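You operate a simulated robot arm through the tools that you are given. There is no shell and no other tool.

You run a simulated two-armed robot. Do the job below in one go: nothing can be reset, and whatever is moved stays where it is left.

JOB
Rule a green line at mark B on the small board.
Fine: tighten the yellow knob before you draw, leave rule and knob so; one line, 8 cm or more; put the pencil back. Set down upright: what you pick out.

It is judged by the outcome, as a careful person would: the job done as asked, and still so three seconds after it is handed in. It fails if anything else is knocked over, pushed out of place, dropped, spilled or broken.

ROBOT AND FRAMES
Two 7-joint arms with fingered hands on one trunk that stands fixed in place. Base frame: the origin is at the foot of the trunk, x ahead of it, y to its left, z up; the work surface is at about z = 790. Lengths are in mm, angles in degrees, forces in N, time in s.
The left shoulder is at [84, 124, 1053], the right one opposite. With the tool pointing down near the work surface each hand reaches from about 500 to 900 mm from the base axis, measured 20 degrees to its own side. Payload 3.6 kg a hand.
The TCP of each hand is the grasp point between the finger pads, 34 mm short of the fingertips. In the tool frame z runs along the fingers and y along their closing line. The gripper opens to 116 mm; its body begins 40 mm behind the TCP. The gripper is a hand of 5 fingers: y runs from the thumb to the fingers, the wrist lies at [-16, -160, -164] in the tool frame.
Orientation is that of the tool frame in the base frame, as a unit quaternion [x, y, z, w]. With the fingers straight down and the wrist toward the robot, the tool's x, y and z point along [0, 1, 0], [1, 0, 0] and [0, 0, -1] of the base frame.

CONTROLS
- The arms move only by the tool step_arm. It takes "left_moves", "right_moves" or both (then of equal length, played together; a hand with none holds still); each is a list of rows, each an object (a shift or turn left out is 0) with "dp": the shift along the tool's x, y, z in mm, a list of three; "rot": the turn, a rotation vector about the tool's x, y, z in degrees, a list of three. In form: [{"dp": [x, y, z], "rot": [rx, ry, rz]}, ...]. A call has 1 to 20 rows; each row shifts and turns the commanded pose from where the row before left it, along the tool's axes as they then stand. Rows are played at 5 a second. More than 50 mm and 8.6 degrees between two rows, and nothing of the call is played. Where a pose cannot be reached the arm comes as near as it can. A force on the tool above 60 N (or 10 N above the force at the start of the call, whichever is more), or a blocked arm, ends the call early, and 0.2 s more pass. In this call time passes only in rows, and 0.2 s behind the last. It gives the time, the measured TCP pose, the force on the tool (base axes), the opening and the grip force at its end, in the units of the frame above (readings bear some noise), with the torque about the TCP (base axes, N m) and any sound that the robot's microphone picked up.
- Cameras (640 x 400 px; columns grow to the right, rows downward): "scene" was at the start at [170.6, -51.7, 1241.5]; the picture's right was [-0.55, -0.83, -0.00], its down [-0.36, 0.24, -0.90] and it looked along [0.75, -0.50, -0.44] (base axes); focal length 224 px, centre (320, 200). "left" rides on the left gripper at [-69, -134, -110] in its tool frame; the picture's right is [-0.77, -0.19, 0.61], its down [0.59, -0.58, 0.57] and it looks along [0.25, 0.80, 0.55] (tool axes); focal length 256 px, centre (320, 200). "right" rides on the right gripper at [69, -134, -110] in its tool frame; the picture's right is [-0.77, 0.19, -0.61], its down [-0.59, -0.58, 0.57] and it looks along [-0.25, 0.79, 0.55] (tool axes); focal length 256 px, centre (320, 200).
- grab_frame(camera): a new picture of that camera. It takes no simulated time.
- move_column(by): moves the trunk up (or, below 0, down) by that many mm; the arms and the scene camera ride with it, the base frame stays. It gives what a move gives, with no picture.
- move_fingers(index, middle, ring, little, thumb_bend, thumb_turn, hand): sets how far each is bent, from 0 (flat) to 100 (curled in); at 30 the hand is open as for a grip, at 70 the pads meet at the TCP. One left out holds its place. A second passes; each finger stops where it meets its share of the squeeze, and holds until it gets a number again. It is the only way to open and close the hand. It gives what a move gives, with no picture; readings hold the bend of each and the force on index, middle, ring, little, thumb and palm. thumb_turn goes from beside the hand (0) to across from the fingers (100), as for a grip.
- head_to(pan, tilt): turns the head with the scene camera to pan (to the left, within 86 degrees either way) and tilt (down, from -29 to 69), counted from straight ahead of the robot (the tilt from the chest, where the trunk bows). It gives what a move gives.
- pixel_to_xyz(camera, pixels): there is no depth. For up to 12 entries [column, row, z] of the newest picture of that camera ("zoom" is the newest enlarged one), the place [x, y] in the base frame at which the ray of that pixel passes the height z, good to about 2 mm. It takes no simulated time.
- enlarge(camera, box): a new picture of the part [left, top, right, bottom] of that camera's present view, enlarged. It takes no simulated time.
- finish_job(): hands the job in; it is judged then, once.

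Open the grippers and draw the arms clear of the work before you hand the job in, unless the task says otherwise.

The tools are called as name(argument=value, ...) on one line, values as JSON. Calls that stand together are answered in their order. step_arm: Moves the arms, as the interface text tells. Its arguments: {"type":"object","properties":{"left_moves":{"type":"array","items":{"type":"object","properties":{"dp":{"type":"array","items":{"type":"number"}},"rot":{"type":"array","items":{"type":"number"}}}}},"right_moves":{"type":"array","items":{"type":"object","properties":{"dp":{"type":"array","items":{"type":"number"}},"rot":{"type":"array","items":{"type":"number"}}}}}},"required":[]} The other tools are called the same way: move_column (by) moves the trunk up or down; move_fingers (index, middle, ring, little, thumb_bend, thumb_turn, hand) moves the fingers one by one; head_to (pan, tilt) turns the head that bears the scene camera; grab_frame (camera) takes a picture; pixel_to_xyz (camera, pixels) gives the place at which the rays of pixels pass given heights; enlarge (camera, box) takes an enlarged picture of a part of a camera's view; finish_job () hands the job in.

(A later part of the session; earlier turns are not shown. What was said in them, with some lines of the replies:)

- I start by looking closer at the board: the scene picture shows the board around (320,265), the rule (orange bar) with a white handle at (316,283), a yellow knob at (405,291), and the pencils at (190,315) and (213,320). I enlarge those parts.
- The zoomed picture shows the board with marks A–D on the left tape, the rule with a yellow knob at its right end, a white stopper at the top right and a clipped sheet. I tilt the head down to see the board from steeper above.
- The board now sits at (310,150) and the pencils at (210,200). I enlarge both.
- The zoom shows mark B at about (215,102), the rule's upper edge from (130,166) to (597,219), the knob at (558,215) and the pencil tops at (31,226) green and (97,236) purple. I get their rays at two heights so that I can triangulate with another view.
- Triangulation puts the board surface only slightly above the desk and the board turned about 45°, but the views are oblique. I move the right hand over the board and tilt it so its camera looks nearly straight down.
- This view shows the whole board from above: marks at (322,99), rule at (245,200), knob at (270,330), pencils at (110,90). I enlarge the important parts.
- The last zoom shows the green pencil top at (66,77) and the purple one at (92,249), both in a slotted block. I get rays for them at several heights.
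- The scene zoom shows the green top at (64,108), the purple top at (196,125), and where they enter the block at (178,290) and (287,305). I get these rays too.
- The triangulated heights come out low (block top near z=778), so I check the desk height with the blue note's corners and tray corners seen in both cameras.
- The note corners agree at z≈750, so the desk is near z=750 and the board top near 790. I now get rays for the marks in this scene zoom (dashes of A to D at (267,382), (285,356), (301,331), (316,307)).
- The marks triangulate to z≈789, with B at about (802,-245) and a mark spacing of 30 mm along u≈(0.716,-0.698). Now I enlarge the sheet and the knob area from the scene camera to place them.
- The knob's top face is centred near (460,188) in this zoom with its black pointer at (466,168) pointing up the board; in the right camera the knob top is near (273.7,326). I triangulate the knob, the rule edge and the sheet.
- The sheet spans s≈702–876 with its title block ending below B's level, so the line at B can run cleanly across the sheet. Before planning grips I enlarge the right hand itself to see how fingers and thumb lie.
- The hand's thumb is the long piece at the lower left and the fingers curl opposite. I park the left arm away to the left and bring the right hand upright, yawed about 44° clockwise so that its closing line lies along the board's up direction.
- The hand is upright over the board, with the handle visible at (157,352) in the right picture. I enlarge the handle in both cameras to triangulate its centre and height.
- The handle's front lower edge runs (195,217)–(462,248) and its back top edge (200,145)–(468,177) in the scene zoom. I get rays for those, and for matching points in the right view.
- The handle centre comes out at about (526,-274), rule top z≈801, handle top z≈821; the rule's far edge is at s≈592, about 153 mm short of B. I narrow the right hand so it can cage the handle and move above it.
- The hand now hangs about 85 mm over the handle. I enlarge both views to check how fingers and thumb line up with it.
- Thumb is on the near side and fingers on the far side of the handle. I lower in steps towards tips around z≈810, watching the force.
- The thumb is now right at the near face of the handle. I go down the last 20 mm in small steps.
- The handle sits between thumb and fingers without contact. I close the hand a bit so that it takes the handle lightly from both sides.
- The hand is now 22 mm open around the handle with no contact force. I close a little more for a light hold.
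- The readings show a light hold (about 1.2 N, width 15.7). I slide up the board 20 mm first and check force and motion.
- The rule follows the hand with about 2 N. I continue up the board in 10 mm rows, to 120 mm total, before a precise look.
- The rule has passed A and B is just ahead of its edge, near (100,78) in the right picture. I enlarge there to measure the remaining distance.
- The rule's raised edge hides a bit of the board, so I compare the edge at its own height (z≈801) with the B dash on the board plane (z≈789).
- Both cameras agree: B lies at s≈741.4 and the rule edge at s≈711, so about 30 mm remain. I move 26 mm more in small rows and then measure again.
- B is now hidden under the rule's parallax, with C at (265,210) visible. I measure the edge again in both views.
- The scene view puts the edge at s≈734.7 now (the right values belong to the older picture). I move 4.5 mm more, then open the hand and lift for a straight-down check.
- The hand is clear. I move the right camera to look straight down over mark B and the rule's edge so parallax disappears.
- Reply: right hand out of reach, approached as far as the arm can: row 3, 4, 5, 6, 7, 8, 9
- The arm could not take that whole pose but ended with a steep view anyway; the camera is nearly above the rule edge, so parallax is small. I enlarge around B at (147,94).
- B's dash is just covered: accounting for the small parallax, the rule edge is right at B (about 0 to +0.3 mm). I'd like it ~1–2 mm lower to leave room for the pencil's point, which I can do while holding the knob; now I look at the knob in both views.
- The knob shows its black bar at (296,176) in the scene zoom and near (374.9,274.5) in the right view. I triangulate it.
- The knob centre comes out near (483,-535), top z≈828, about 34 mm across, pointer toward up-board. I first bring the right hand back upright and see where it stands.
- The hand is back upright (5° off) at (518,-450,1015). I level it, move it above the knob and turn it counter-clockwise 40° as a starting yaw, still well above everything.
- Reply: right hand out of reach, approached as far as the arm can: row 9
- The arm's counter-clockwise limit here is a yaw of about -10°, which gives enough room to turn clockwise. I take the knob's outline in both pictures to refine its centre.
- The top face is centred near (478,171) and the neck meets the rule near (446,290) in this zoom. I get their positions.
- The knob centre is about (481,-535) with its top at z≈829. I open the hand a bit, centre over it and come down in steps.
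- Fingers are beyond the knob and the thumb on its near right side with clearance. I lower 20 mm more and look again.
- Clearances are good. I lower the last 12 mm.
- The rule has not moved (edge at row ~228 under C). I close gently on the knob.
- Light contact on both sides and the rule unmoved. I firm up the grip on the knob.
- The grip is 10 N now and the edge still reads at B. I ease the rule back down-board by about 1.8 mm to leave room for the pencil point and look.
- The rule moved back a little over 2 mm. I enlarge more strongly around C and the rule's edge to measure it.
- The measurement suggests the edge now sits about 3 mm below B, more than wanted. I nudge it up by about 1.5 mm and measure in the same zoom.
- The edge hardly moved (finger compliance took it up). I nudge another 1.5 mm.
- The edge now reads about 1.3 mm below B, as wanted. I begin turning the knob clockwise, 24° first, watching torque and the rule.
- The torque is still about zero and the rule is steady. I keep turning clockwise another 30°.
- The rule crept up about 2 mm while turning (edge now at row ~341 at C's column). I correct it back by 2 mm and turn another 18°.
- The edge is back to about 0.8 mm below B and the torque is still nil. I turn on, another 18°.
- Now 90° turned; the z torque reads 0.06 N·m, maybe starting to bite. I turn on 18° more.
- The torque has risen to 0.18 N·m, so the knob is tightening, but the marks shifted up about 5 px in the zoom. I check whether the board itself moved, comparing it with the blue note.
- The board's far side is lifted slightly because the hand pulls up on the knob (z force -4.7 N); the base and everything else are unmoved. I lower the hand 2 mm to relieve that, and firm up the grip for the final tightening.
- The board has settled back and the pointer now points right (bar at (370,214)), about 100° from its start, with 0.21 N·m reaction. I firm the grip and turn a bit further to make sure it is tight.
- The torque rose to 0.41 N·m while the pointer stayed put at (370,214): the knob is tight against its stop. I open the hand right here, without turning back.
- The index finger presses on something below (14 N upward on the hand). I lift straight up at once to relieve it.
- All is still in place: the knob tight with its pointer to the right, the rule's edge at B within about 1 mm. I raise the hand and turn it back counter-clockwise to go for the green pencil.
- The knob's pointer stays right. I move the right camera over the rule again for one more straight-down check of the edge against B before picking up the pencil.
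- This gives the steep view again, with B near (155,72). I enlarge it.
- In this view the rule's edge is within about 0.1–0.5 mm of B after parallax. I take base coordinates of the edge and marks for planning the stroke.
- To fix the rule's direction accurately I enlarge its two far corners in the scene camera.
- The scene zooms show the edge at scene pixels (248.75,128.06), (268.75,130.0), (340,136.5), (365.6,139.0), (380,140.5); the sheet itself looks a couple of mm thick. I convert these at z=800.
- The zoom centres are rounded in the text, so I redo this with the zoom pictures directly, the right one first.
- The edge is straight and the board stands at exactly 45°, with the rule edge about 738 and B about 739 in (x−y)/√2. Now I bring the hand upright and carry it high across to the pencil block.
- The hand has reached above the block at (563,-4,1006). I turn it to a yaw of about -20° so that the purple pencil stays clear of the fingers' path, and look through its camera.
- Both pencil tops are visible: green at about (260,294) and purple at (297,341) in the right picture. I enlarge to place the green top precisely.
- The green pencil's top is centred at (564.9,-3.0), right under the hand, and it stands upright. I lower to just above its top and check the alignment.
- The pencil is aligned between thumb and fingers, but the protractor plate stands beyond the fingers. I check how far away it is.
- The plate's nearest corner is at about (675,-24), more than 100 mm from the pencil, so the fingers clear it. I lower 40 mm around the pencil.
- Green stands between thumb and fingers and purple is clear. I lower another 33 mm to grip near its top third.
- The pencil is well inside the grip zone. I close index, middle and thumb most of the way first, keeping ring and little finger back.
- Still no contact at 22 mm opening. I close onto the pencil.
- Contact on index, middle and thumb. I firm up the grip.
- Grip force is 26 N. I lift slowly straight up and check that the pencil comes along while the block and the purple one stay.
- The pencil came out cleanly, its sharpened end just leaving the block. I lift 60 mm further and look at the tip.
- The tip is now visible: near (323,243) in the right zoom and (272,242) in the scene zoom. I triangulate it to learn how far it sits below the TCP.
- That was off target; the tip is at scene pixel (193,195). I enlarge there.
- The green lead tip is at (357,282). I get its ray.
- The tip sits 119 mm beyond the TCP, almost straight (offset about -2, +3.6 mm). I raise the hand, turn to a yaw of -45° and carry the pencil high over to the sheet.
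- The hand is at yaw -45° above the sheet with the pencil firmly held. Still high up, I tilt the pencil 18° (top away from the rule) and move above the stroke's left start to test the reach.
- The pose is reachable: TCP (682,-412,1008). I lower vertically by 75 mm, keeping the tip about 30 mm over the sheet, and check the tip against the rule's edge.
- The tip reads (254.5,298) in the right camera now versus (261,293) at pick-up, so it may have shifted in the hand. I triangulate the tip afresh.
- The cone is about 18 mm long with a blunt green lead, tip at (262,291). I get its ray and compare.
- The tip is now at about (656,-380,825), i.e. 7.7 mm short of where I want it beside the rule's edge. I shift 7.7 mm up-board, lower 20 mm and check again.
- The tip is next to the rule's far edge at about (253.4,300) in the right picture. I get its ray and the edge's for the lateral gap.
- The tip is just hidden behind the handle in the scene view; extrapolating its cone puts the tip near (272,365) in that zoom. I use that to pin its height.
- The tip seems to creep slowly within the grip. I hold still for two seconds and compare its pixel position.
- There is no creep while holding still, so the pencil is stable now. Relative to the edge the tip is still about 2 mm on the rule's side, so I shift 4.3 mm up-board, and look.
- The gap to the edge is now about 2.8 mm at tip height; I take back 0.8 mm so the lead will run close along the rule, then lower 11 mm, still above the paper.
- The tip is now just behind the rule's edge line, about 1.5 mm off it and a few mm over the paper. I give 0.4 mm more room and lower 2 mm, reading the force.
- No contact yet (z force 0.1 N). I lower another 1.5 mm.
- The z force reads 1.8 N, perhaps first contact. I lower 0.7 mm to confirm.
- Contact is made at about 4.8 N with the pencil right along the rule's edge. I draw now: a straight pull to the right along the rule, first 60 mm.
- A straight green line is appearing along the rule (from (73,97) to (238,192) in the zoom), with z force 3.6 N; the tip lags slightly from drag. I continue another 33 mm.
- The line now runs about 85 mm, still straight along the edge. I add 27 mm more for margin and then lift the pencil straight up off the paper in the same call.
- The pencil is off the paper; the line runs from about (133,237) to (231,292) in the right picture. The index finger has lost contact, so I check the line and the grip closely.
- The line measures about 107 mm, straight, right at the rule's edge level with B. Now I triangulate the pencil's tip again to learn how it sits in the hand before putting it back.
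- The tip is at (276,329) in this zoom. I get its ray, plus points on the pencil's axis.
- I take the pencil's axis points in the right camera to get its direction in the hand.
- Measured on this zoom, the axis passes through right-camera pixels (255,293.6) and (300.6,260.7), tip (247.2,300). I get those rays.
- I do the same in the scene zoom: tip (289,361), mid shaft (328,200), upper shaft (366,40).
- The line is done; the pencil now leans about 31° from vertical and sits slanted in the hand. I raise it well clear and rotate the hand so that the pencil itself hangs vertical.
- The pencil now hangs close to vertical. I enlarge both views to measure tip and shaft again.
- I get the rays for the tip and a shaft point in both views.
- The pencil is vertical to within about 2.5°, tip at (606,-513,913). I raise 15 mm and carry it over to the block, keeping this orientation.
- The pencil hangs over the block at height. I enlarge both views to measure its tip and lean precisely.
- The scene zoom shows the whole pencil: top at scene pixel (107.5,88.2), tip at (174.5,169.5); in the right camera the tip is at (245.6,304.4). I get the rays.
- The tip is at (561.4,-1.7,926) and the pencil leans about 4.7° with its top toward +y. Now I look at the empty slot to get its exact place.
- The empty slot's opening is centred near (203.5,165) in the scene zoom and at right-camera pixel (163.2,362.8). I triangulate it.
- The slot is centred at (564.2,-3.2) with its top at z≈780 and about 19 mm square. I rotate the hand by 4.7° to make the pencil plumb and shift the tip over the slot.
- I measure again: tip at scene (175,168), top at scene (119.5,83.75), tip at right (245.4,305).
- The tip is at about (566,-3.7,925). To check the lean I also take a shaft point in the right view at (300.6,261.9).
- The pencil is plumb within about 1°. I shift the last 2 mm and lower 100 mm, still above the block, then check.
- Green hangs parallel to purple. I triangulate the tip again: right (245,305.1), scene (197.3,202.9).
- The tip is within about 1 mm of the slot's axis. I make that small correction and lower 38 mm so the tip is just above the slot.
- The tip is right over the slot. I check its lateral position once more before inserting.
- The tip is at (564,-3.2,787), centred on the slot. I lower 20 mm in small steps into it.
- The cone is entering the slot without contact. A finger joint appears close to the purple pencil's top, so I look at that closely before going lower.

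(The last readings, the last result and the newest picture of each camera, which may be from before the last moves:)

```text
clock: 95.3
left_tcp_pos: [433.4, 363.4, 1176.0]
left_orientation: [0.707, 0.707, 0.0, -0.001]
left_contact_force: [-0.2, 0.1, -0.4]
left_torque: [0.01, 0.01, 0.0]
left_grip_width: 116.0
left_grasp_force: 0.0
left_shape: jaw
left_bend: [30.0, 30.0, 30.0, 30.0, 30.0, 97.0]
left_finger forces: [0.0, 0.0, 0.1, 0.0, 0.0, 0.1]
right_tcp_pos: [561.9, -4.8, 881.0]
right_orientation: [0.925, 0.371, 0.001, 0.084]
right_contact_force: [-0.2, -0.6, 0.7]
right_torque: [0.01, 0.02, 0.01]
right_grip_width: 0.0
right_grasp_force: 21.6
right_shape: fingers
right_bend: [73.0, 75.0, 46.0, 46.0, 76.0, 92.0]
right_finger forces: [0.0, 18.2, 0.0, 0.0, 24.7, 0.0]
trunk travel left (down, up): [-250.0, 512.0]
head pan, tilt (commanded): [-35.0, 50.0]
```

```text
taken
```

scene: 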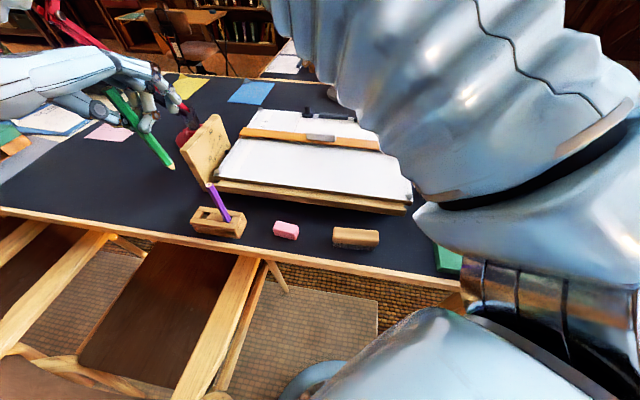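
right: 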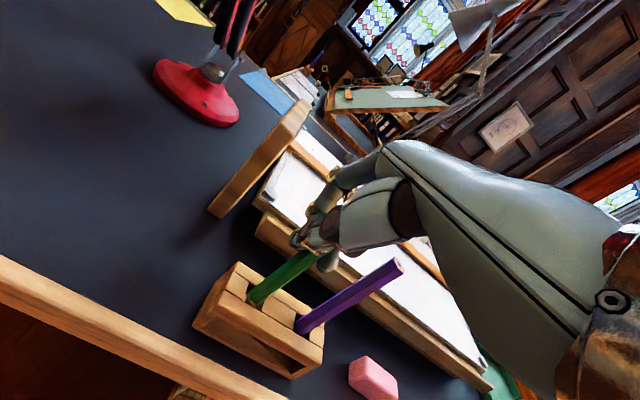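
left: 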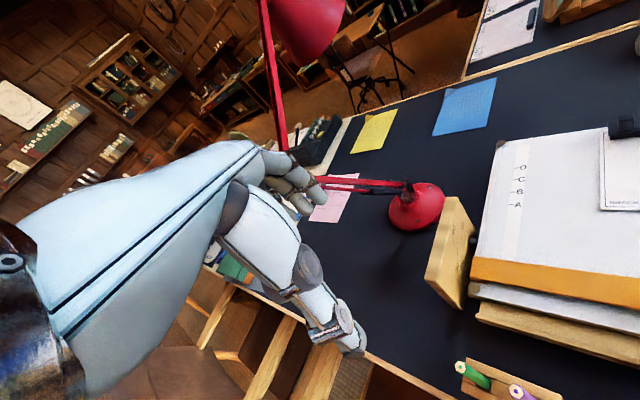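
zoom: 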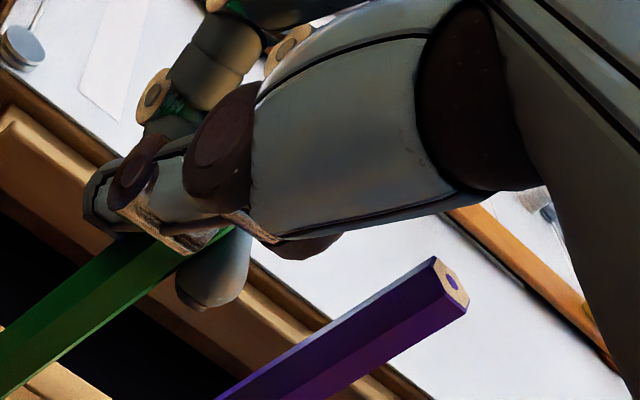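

The joint is actually about 30 mm to the side of the purple pencil, and ring and little finger pass behind it. I lower another 12 mm and check.

step_arm(right_moves=[{"dp": [0.25, -0.62, 3.95]}, {"dp": [0.25, -0.62, 3.95]}, {"dp": [0.25, -0.62, 3.95]}, {"dp": [0, 0, 0]}])

enlarge(camera="scene", box=[160, 165, 260, 250])

enlarge(camera="right", box=[200, 180, 420, 345])

```text
clock: 96.3
left_tcp_pos: [435.0, 363.1, 1176.8]
left_orientation: [0.707, 0.707, -0.001, -0.001]
left_contact_force: [-0.2, 0.1, -0.6]
left_torque: [-0.02, 0.0, 0.01]
left_grip_width: 115.9
left_grasp_force: 0.0
left_shape: jaw
left_bend: [30.0, 30.0, 30.0, 30.0, 30.0, 97.0]
left_finger forces: [0.0, 0.0, 0.1, 0.1, 0.0, 0.0]
right_tcp_pos: [562.4, -5.1, 867.7]
right_orientation: [0.925, 0.372, 0.001, 0.085]
right_contact_force: [-0.1, 1.3, -0.7]
right_torque: [0.04, 0.0, 0.01]
right_grip_width: 0.0
right_grasp_force: 21.4
right_shape: fingers
right_bend: [73.0, 75.0, 46.0, 46.0, 76.0, 92.0]
right_finger forces: [0.0, 18.1, 0.1, 0.0, 24.8, 0.0]
trunk travel left (down, up): [-250.0, 512.0]
head pan, tilt (commanded): [-35.0, 50.0]
```

```text
4.71 times, centred on (210, 208) of scene
```

zoom: 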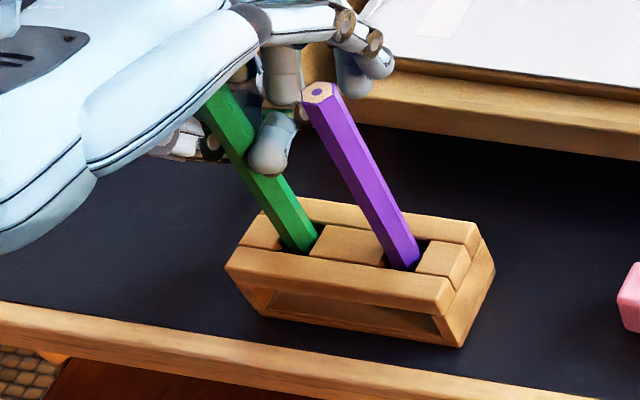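

```text
2.42 times, centred on (310, 262) of right
```

zoom: 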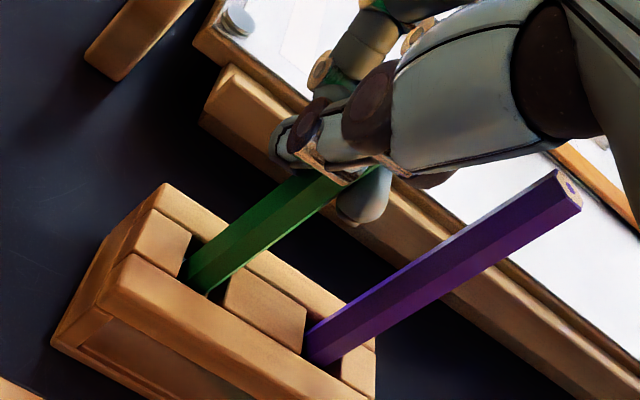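

The pencil is well inside its slot and purple is untouched. I lower 6 mm more with a force check.

step_arm(right_moves=[{"dp": [0.12, -0.31, 1.98]}, {"dp": [0.12, -0.31, 1.98]}, {"dp": [0.12, -0.31, 1.98]}, {"dp": [0, 0, 0]}])

enlarge(camera="scene", box=[160, 165, 260, 250])

```text
clock: 97.3
left_tcp_pos: [434.8, 363.8, 1175.6]
left_orientation: [0.707, 0.707, -0.001, -0.001]
left_contact_force: [-0.5, -0.1, 0.4]
left_torque: [0.01, 0.0, -0.01]
left_grip_width: 116.0
left_grasp_force: 0.1
left_shape: jaw
left_bend: [30.0, 30.0, 30.0, 30.0, 30.0, 97.0]
left_finger forces: [0.1, 0.0, 0.1, 0.1, 0.0, 0.0]
right_tcp_pos: [562.8, -4.5, 862.8]
right_orientation: [0.925, 0.371, 0.001, 0.084]
right_contact_force: [0.3, 0.1, -0.5]
right_torque: [-0.01, -0.01, 0.0]
right_grip_width: 0.0
right_grasp_force: 21.0
right_shape: fingers
right_bend: [73.0, 75.0, 46.0, 46.0, 76.0, 92.0]
right_finger forces: [0.0, 18.0, 0.0, 0.0, 24.8, 0.0]
trunk travel left (down, up): [-250.0, 512.0]
head pan, tilt (commanded): [-35.0, 50.0]
```

```text
4.71 times, centred on (210, 208) of scene
```

zoom: 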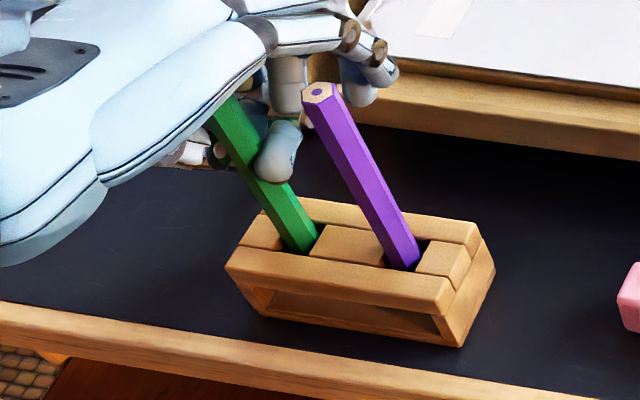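

No contact yet. I lower 3 mm more.

step_arm(right_moves=[{"dp": [0.09, -0.23, 1.48]}, {"dp": [0.09, -0.23, 1.48]}, {"dp": [0, 0, 0]}])

```text
clock: 98.1
left_tcp_pos: [434.6, 363.8, 1176.7]
left_orientation: [0.707, 0.707, 0.0, -0.001]
left_contact_force: [-0.7, 0.2, 0.1]
left_torque: [-0.03, 0.01, 0.01]
left_grip_width: 115.9
left_grasp_force: 0.1
left_shape: jaw
left_bend: [30.0, 30.0, 30.0, 30.0, 30.0, 97.0]
left_finger forces: [0.0, 0.1, 0.0, 0.0, 0.1, 0.0]
right_tcp_pos: [563.3, -4.9, 859.7]
right_orientation: [0.925, 0.371, 0.0, 0.084]
right_contact_force: [0.0, 0.1, 0.7]
right_torque: [-0.03, 0.0, -0.04]
right_grip_width: 0.1
right_grasp_force: 21.4
right_shape: fingers
right_bend: [73.0, 75.0, 46.0, 46.0, 76.0, 92.0]
right_finger forces: [0.1, 18.2, 0.0, 0.0, 24.9, 0.0]
trunk travel left (down, up): [-250.0, 512.0]
head pan, tilt (commanded): [-35.0, 50.0]
```

z force 0.7 N, maybe the floor of the slot. I go 1.5 mm further to confirm.

step_arm(right_moves=[{"dp": [0.09, -0.23, 1.48]}, {"dp": [0, 0, 0]}])

```text
clock: 98.7
left_tcp_pos: [434.0, 363.3, 1178.1]
left_orientation: [0.707, 0.707, -0.001, 0.0]
left_contact_force: [-0.3, 1.2, -0.5]
left_torque: [0.01, -0.01, -0.02]
left_grip_width: 116.0
left_grasp_force: 0.1
left_shape: jaw
left_bend: [30.0, 30.0, 30.0, 30.0, 30.0, 97.0]
left_finger forces: [0.0, 0.0, 0.0, 0.0, 0.0, 0.1]
right_tcp_pos: [563.1, -5.0, 857.0]
right_orientation: [0.924, 0.372, 0.002, 0.085]
right_contact_force: [0.0, 0.6, 4.3]
right_torque: [-0.01, 0.0, 0.01]
right_grip_width: 0.0
right_grasp_force: 21.5
right_shape: fingers
right_bend: [73.0, 75.0, 46.0, 46.0, 76.0, 92.0]
right_finger forces: [0.1, 18.1, 0.0, 0.0, 25.2, 0.1]
trunk travel left (down, up): [-250.0, 512.0]
head pan, tilt (commanded): [-35.0, 50.0]
```

The pencil stands on the slot's floor (4.3 N). I ease off 1 mm and open the three fingers gently.

step_arm(right_moves=[{"dp": [-0.06, 0.16, -1.0]}, {"dp": [0, 0, 0]}])

move_fingers(hand="right", index=66, middle=66, thumb_bend=66)

enlarge(camera="scene", box=[160, 165, 260, 250])

enlarge(camera="right", box=[200, 180, 420, 345])

```text
clock: 99.3
left_tcp_pos: [434.3, 363.7, 1177.2]
left_orientation: [0.707, 0.707, -0.001, 0.0]
left_contact_force: [0.0, 0.1, -0.5]
left_torque: [0.03, 0.01, 0.01]
left_grip_width: 116.0
left_grasp_force: 0.1
left_shape: jaw
left_bend: [30.0, 30.0, 30.0, 30.0, 30.0, 97.0]
left_finger forces: [0.0, 0.0, 0.0, 0.0, 0.0, 0.0]
right_tcp_pos: [563.7, -4.0, 857.2]
right_orientation: [0.925, 0.371, 0.001, 0.084]
right_contact_force: [0.0, -0.3, 2.0]
right_torque: [-0.01, -0.02, -0.01]
right_grip_width: 0.1
right_grasp_force: 21.5
right_shape: fingers
right_bend: [73.0, 75.0, 46.0, 46.0, 76.0, 92.0]
right_finger forces: [0.0, 18.2, 0.0, 0.0, 25.4, 0.0]
trunk travel left (down, up): [-250.0, 512.0]
head pan, tilt (commanded): [-35.0, 50.0]
```

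```text
clock: 100.3
left_tcp_pos: [434.5, 364.4, 1177.5]
left_orientation: [0.706, 0.708, -0.002, 0.0]
left_contact_force: [0.3, 0.0, -0.1]
left_torque: [0.01, -0.01, 0.0]
left_grip_width: 116.0
left_grasp_force: 0.1
left_shape: jaw
left_bend: [30.0, 30.0, 30.0, 30.0, 30.0, 97.0]
left_finger forces: [0.0, 0.0, 0.1, 0.0, 0.0, 0.1]
right_tcp_pos: [562.8, -4.2, 858.7]
right_orientation: [0.925, 0.371, 0.001, 0.085]
right_contact_force: [0.8, 2.7, -0.4]
right_torque: [0.06, -0.02, 0.0]
right_grip_width: 13.2
right_grasp_force: 1.0
right_shape: fingers
right_bend: [66.0, 66.0, 46.0, 46.0, 66.0, 97.0]
right_finger forces: [0.0, 0.1, 0.1, 0.1, 2.0, 0.0]
trunk travel left (down, up): [-250.0, 512.0]
head pan, tilt (commanded): [-35.0, 50.0]
```

```text
4.71 times, centred on (210, 208) of scene
```

zoom: 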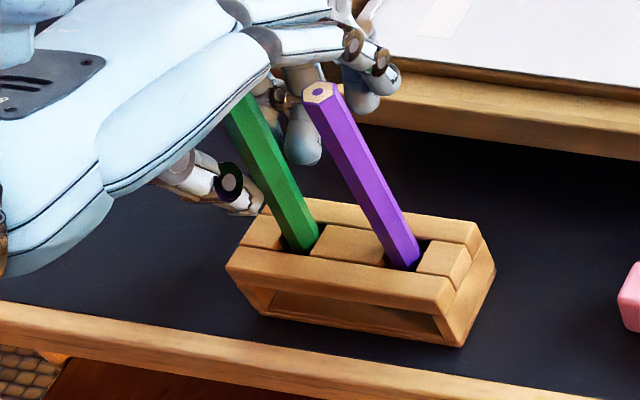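

```text
2.42 times, centred on (310, 262) of right
```

zoom: 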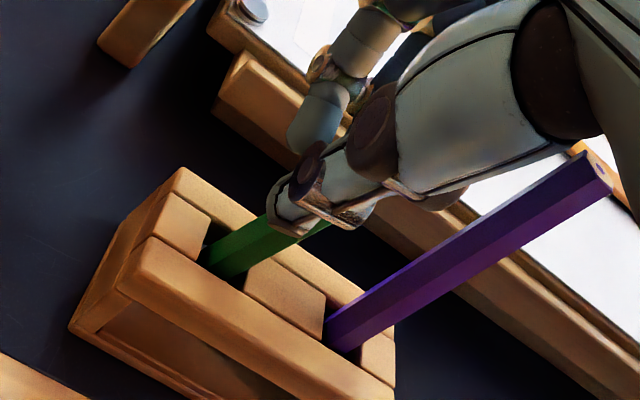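

Index and middle have let go; the thumb still touches lightly (2 N). I open further.

move_fingers(hand="right", index=52, middle=52, thumb_bend=52)

enlarge(camera="scene", box=[160, 165, 260, 250])

enlarge(camera="right", box=[200, 180, 420, 345])

```text
clock: 101.3
left_tcp_pos: [434.9, 364.6, 1177.5]
left_orientation: [0.708, 0.706, 0.0, 0.0]
left_contact_force: [0.5, -0.6, 0.3]
left_torque: [0.04, 0.02, 0.01]
left_grip_width: 116.1
left_grasp_force: 0.1
left_shape: jaw
left_bend: [30.0, 30.0, 30.0, 30.0, 30.0, 97.0]
left_finger forces: [0.0, 0.0, 0.0, 0.0, 0.1, 0.1]
right_tcp_pos: [562.9, -4.2, 857.9]
right_orientation: [0.925, 0.371, 0.0, 0.085]
right_contact_force: [0.2, -0.3, 1.0]
right_torque: [0.01, -0.03, 0.0]
right_grip_width: 53.0
right_grasp_force: 0.0
right_shape: fingers
right_bend: [52.0, 52.0, 46.0, 46.0, 52.0, 97.0]
right_finger forces: [0.1, 0.0, 0.0, 0.1, 0.0, 0.0]
trunk travel left (down, up): [-250.0, 512.0]
head pan, tilt (commanded): [-35.0, 50.0]
```

```text
4.71 times, centred on (210, 208) of scene
```

zoom: 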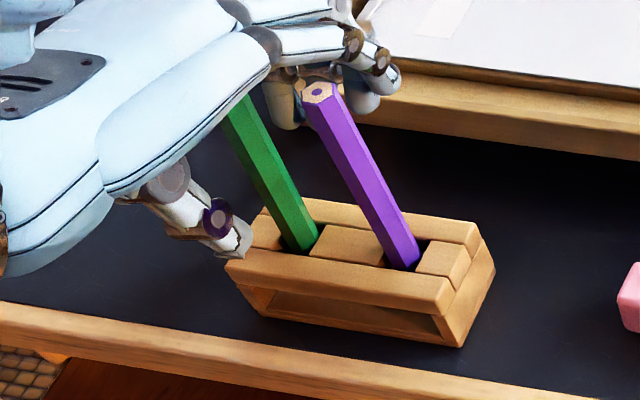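

```text
2.42 times, centred on (310, 262) of right
```

zoom: 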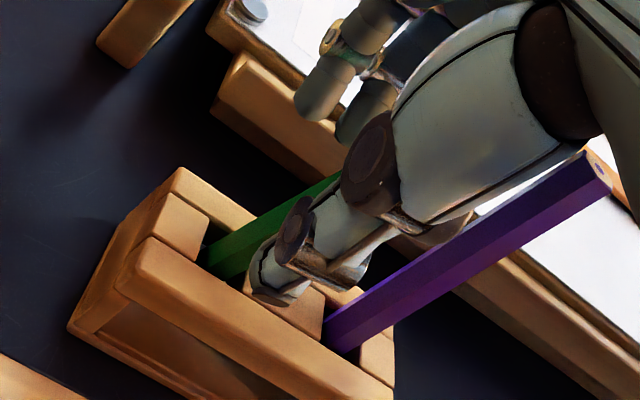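

The green pencil stands free in its slot. I raise the hand straight up and away from both pencils.

step_arm(right_moves=[{"dp": [-0.6, 1.56, -9.9]}, {"dp": [-0.9, 2.34, -14.8]}, {"dp": [-1.2, 3.1, -19.8]}, {"dp": [-1.5, 3.9, -24.7]}, {"dp": [-1.5, 3.9, -24.7]}, {"dp": [-1.5, 3.9, -24.7]}, {"dp": [-1.5, 3.9, -24.7]}, {"dp": [0, 0, 0]}])

enlarge(camera="scene", box=[150, 140, 270, 250])

grab_frame(camera="right")

```text
clock: 103.1
left_tcp_pos: [434.1, 365.0, 1177.0]
left_orientation: [0.708, 0.707, -0.001, -0.001]
left_contact_force: [-0.8, 0.8, 0.0]
left_torque: [-0.02, 0.01, -0.03]
left_grip_width: 115.6
left_grasp_force: 0.0
left_shape: jaw
left_bend: [30.0, 30.0, 30.0, 30.0, 30.0, 97.0]
left_finger forces: [0.0, 0.0, 0.1, 0.0, 0.0, 0.0]
right_tcp_pos: [562.2, -3.9, 1003.4]
right_orientation: [0.925, 0.371, 0.001, 0.084]
right_contact_force: [0.4, -0.2, -0.5]
right_torque: [-0.02, -0.01, -0.03]
right_grip_width: 53.2
right_grasp_force: 0.0
right_shape: fingers
right_bend: [52.0, 52.0, 46.0, 46.0, 52.0, 97.0]
right_finger forces: [0.0, 0.0, 0.0, 0.0, 0.0, 0.0]
trunk travel left (down, up): [-250.0, 512.0]
head pan, tilt (commanded): [-35.0, 50.0]
```

```text
3.64 times, centred on (210, 195) of scene
```

zoom: 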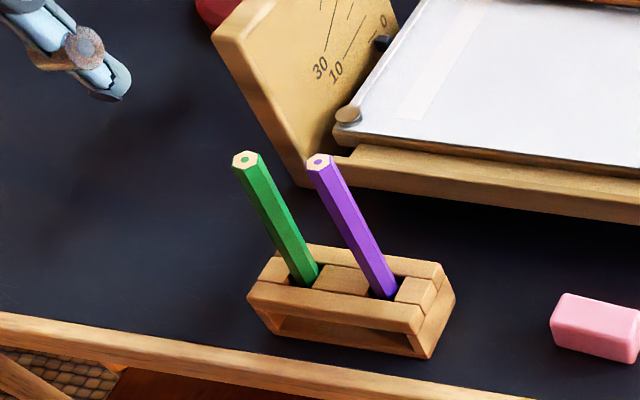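

```text
taken
```

right: 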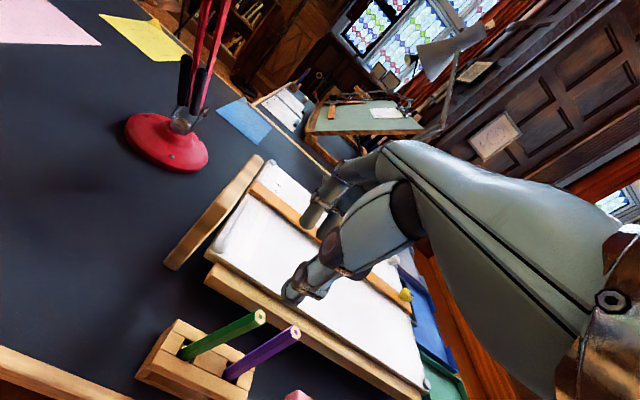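

Both pencils stand upright in the block again. I fly the hand back over the board to verify the finished line with its camera.

step_arm(right_moves=[{"dp": [-23.5, 28.2, 5.9]}, {"dp": [-23.5, 28.2, 5.9]}, {"dp": [-23.5, 28.2, 5.9]}, {"dp": [-23.5, 28.2, 5.9]}, {"dp": [-23.5, 28.2, 5.9]}, {"dp": [-23.5, 28.2, 5.9]}, {"dp": [-23.5, 28.2, 5.9]}, {"dp": [-23.5, 28.2, 5.9]}, {"dp": [-23.5, 28.2, 5.9]}, {"dp": [-23.5, 28.2, 5.9]}, {"dp": [-23.5, 28.2, 5.9]}, {"rot": [8, 0, 0]}, {"rot": [8, 0, 0]}, {"rot": [8, 0, 0]}, {"rot": [8, 0, 0]}, {"rot": [8, 0, 0]}, {"rot": [8, 0, 0]}, {"rot": [7, 0, 0]}, {"dp": [0, 0, 0]}])

grab_frame(camera="right")

grab_frame(camera="scene")

```text
clock: 107.1
left_tcp_pos: [434.0, 364.1, 1178.5]
left_orientation: [0.707, 0.707, 0.0, 0.0]
left_contact_force: [-0.7, 0.5, 0.2]
left_torque: [-0.03, -0.02, 0.02]
left_grip_width: 115.7
left_grasp_force: 0.0
left_shape: jaw
left_bend: [30.0, 30.0, 30.0, 30.0, 30.0, 97.0]
left_finger forces: [0.1, 0.1, 0.0, 0.0, 0.0, 0.1]
right_tcp_pos: [592.3, -412.2, 1004.0]
right_orientation: [0.859, 0.33, -0.171, -0.353]
right_contact_force: [1.0, 0.1, -0.8]
right_torque: [0.02, 0.0, -0.02]
right_grip_width: 53.1
right_grasp_force: 0.0
right_shape: fingers
right_bend: [52.0, 52.0, 46.0, 46.0, 52.0, 97.0]
right_finger forces: [0.1, 0.0, 0.0, 0.0, 0.0, 0.0]
trunk travel left (down, up): [-250.0, 512.0]
head pan, tilt (commanded): [-35.0, 50.0]
```

```text
taken
```

right: 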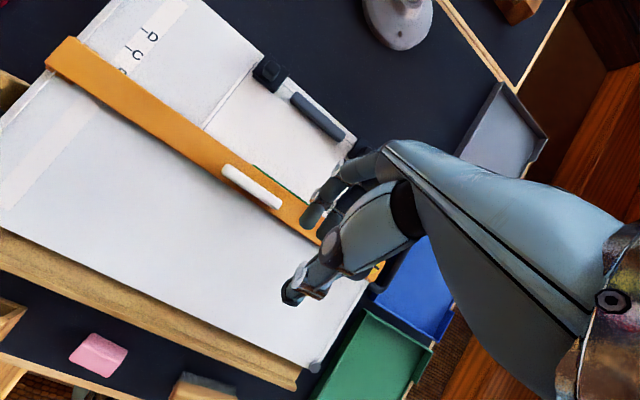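

```text
taken
```

scene: 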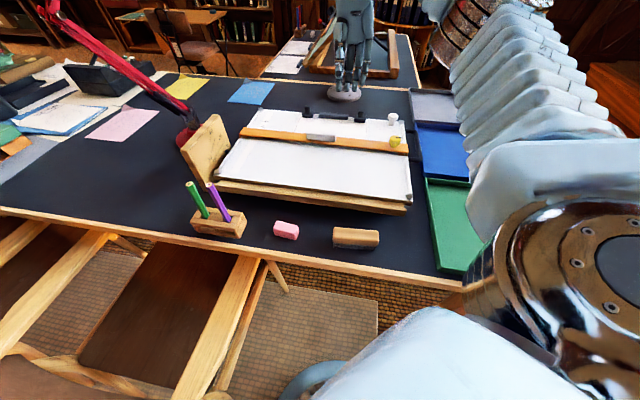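

The line begins at (253,165) and runs on under the hand's outline. I enlarge the rule's edge from B to the line.

enlarge(camera="right", box=[100, 30, 320, 210])

enlarge(camera="scene", box=[230, 80, 430, 210])

```text
2.22 times, centred on (210, 120) of right
```

zoom: 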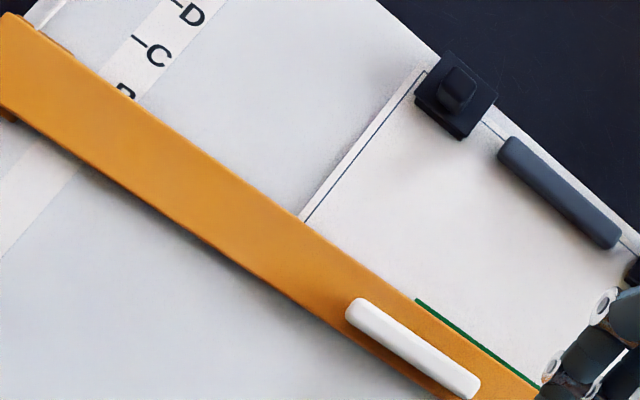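

```text
3.08 times, centred on (330, 145) of scene
```

zoom: 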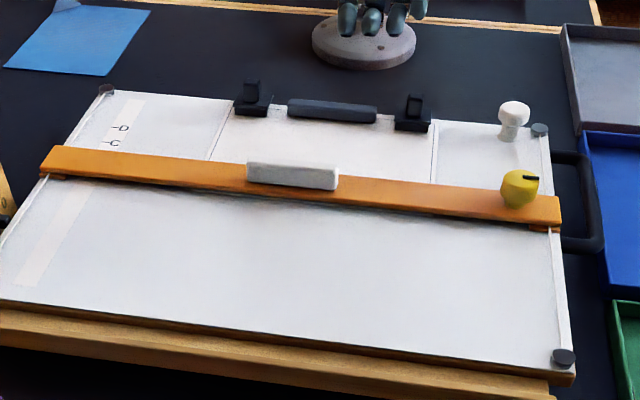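

The line lies along the rule at B, the knob's pointer is still right, and nothing else has moved. I straighten the hand, draw it up and back clear of the work, then open it fully.

step_arm(right_moves=[{"rot": [-8, 0, 0]}, {"rot": [-8, 0, 0]}, {"rot": [-8, 0, 0]}, {"rot": [-8, 0, 0]}, {"rot": [-8, 0, 0]}, {"rot": [-8, 0, 0]}, {"rot": [-7, 0, 0]}, {"dp": [-21.5, 4.3, -27.7]}, {"dp": [-21.5, 4.3, -27.7]}, {"dp": [-21.5, 4.3, -27.7]}, {"dp": [-21.5, 4.3, -27.7]}, {"dp": [-21.5, 4.3, -27.7]}, {"dp": [0, 0, 0]}])

move_fingers(hand="right", index=30, middle=30, ring=30, little=30, thumb_bend=30)

grab_frame(camera="right")

grab_frame(camera="scene")

```text
clock: 109.9
left_tcp_pos: [434.7, 363.7, 1177.8]
left_orientation: [0.706, 0.708, -0.001, -0.002]
left_contact_force: [0.1, -0.1, 0.0]
left_torque: [0.04, 0.01, -0.02]
left_grip_width: 116.0
left_grasp_force: 0.0
left_shape: jaw
left_bend: [30.0, 30.0, 30.0, 30.0, 30.0, 97.0]
left_finger forces: [0.1, 0.1, 0.1, 0.1, 0.0, 0.0]
right_tcp_pos: [519.5, -479.8, 1150.8]
right_orientation: [0.925, 0.37, 0.0, 0.084]
right_contact_force: [-0.4, -0.7, 1.1]
right_torque: [0.03, -0.01, 0.01]
right_grip_width: 53.3
right_grasp_force: 0.1
right_shape: fingers
right_bend: [52.0, 52.0, 46.0, 46.0, 52.0, 97.0]
right_finger forces: [0.0, 0.0, 0.0, 0.0, 0.0, 0.1]
trunk travel left (down, up): [-250.0, 512.0]
head pan, tilt (commanded): [-35.0, 50.0]
```

```text
clock: 110.9
left_tcp_pos: [436.1, 362.5, 1178.3]
left_orientation: [0.707, 0.707, -0.001, -0.001]
left_contact_force: [-0.1, 0.0, 0.3]
left_torque: [0.0, -0.01, -0.04]
left_grip_width: 115.8
left_grasp_force: 0.1
left_shape: jaw
left_bend: [30.0, 30.0, 30.0, 30.0, 30.0, 97.0]
left_finger forces: [0.0, 0.0, 0.0, 0.0, 0.0, 0.0]
right_tcp_pos: [519.7, -480.2, 1150.9]
right_orientation: [0.925, 0.371, 0.002, 0.084]
right_contact_force: [0.3, -1.2, -0.8]
right_torque: [0.03, -0.02, -0.03]
right_grip_width: 117.2
right_grasp_force: 0.1
right_shape: fingers
right_bend: [30.0, 30.0, 30.0, 30.0, 30.0, 97.0]
right_finger forces: [0.0, 0.0, 0.1, 0.0, 0.1, 0.0]
trunk travel left (down, up): [-250.0, 512.0]
head pan, tilt (commanded): [-35.0, 50.0]
```

```text
taken
```

right: 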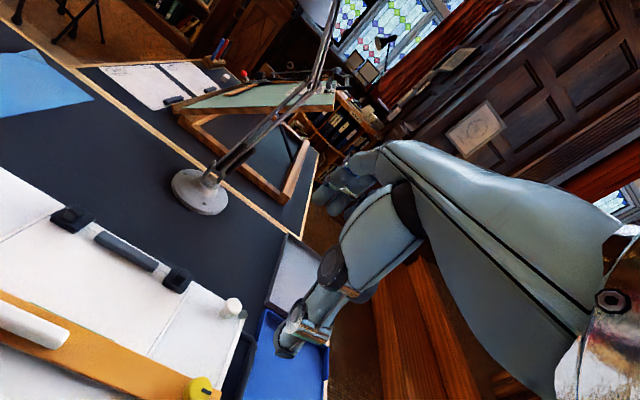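

```text
taken
```

scene: 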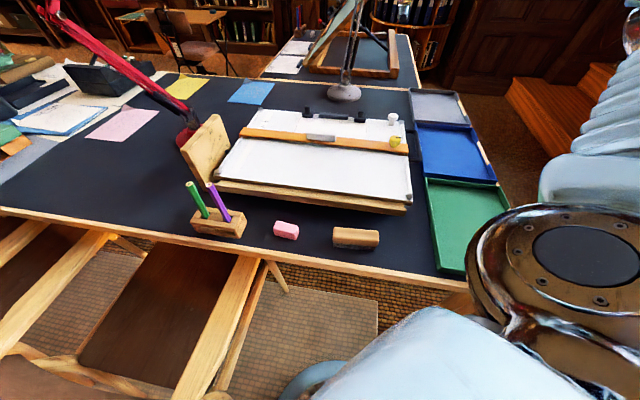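

Both arms are clear and open. The rule is locked at B with the knob tightened, the green line (about 107 mm) is drawn along it, and the pencil is back upright in its block. I hand the job in.

finish_job()

```text
The job is handed in.
```

I ruled a single straight green line, about 107 mm long, along the rule at mark B on the small board. The job is handed in.

- **Rule and knob:** I slid the rule up to B and turned the yellow knob clockwise until it would turn no further. Both are left that way. The rule's edge sits within about 1 mm of B, and the line's centre is roughly 1–2 mm above it because the pencil's lead is thick.
- **Where the line is:** It is on the sheet clipped to the board, just above its title block.
- **Pencil:** The green pencil is back upright in its slot. The purple one was not touched.
- **Possible disturbance:** While I was tightening the knob, the board's far side lifted a couple of millimetres and settled again. When I let go of the knob, one finger briefly pressed down with about 14 N beside the rule. In the final pictures nothing looked out of place; the board may have shifted by up to about 1 mm.

Both hands are open and both arms are clear of the work.
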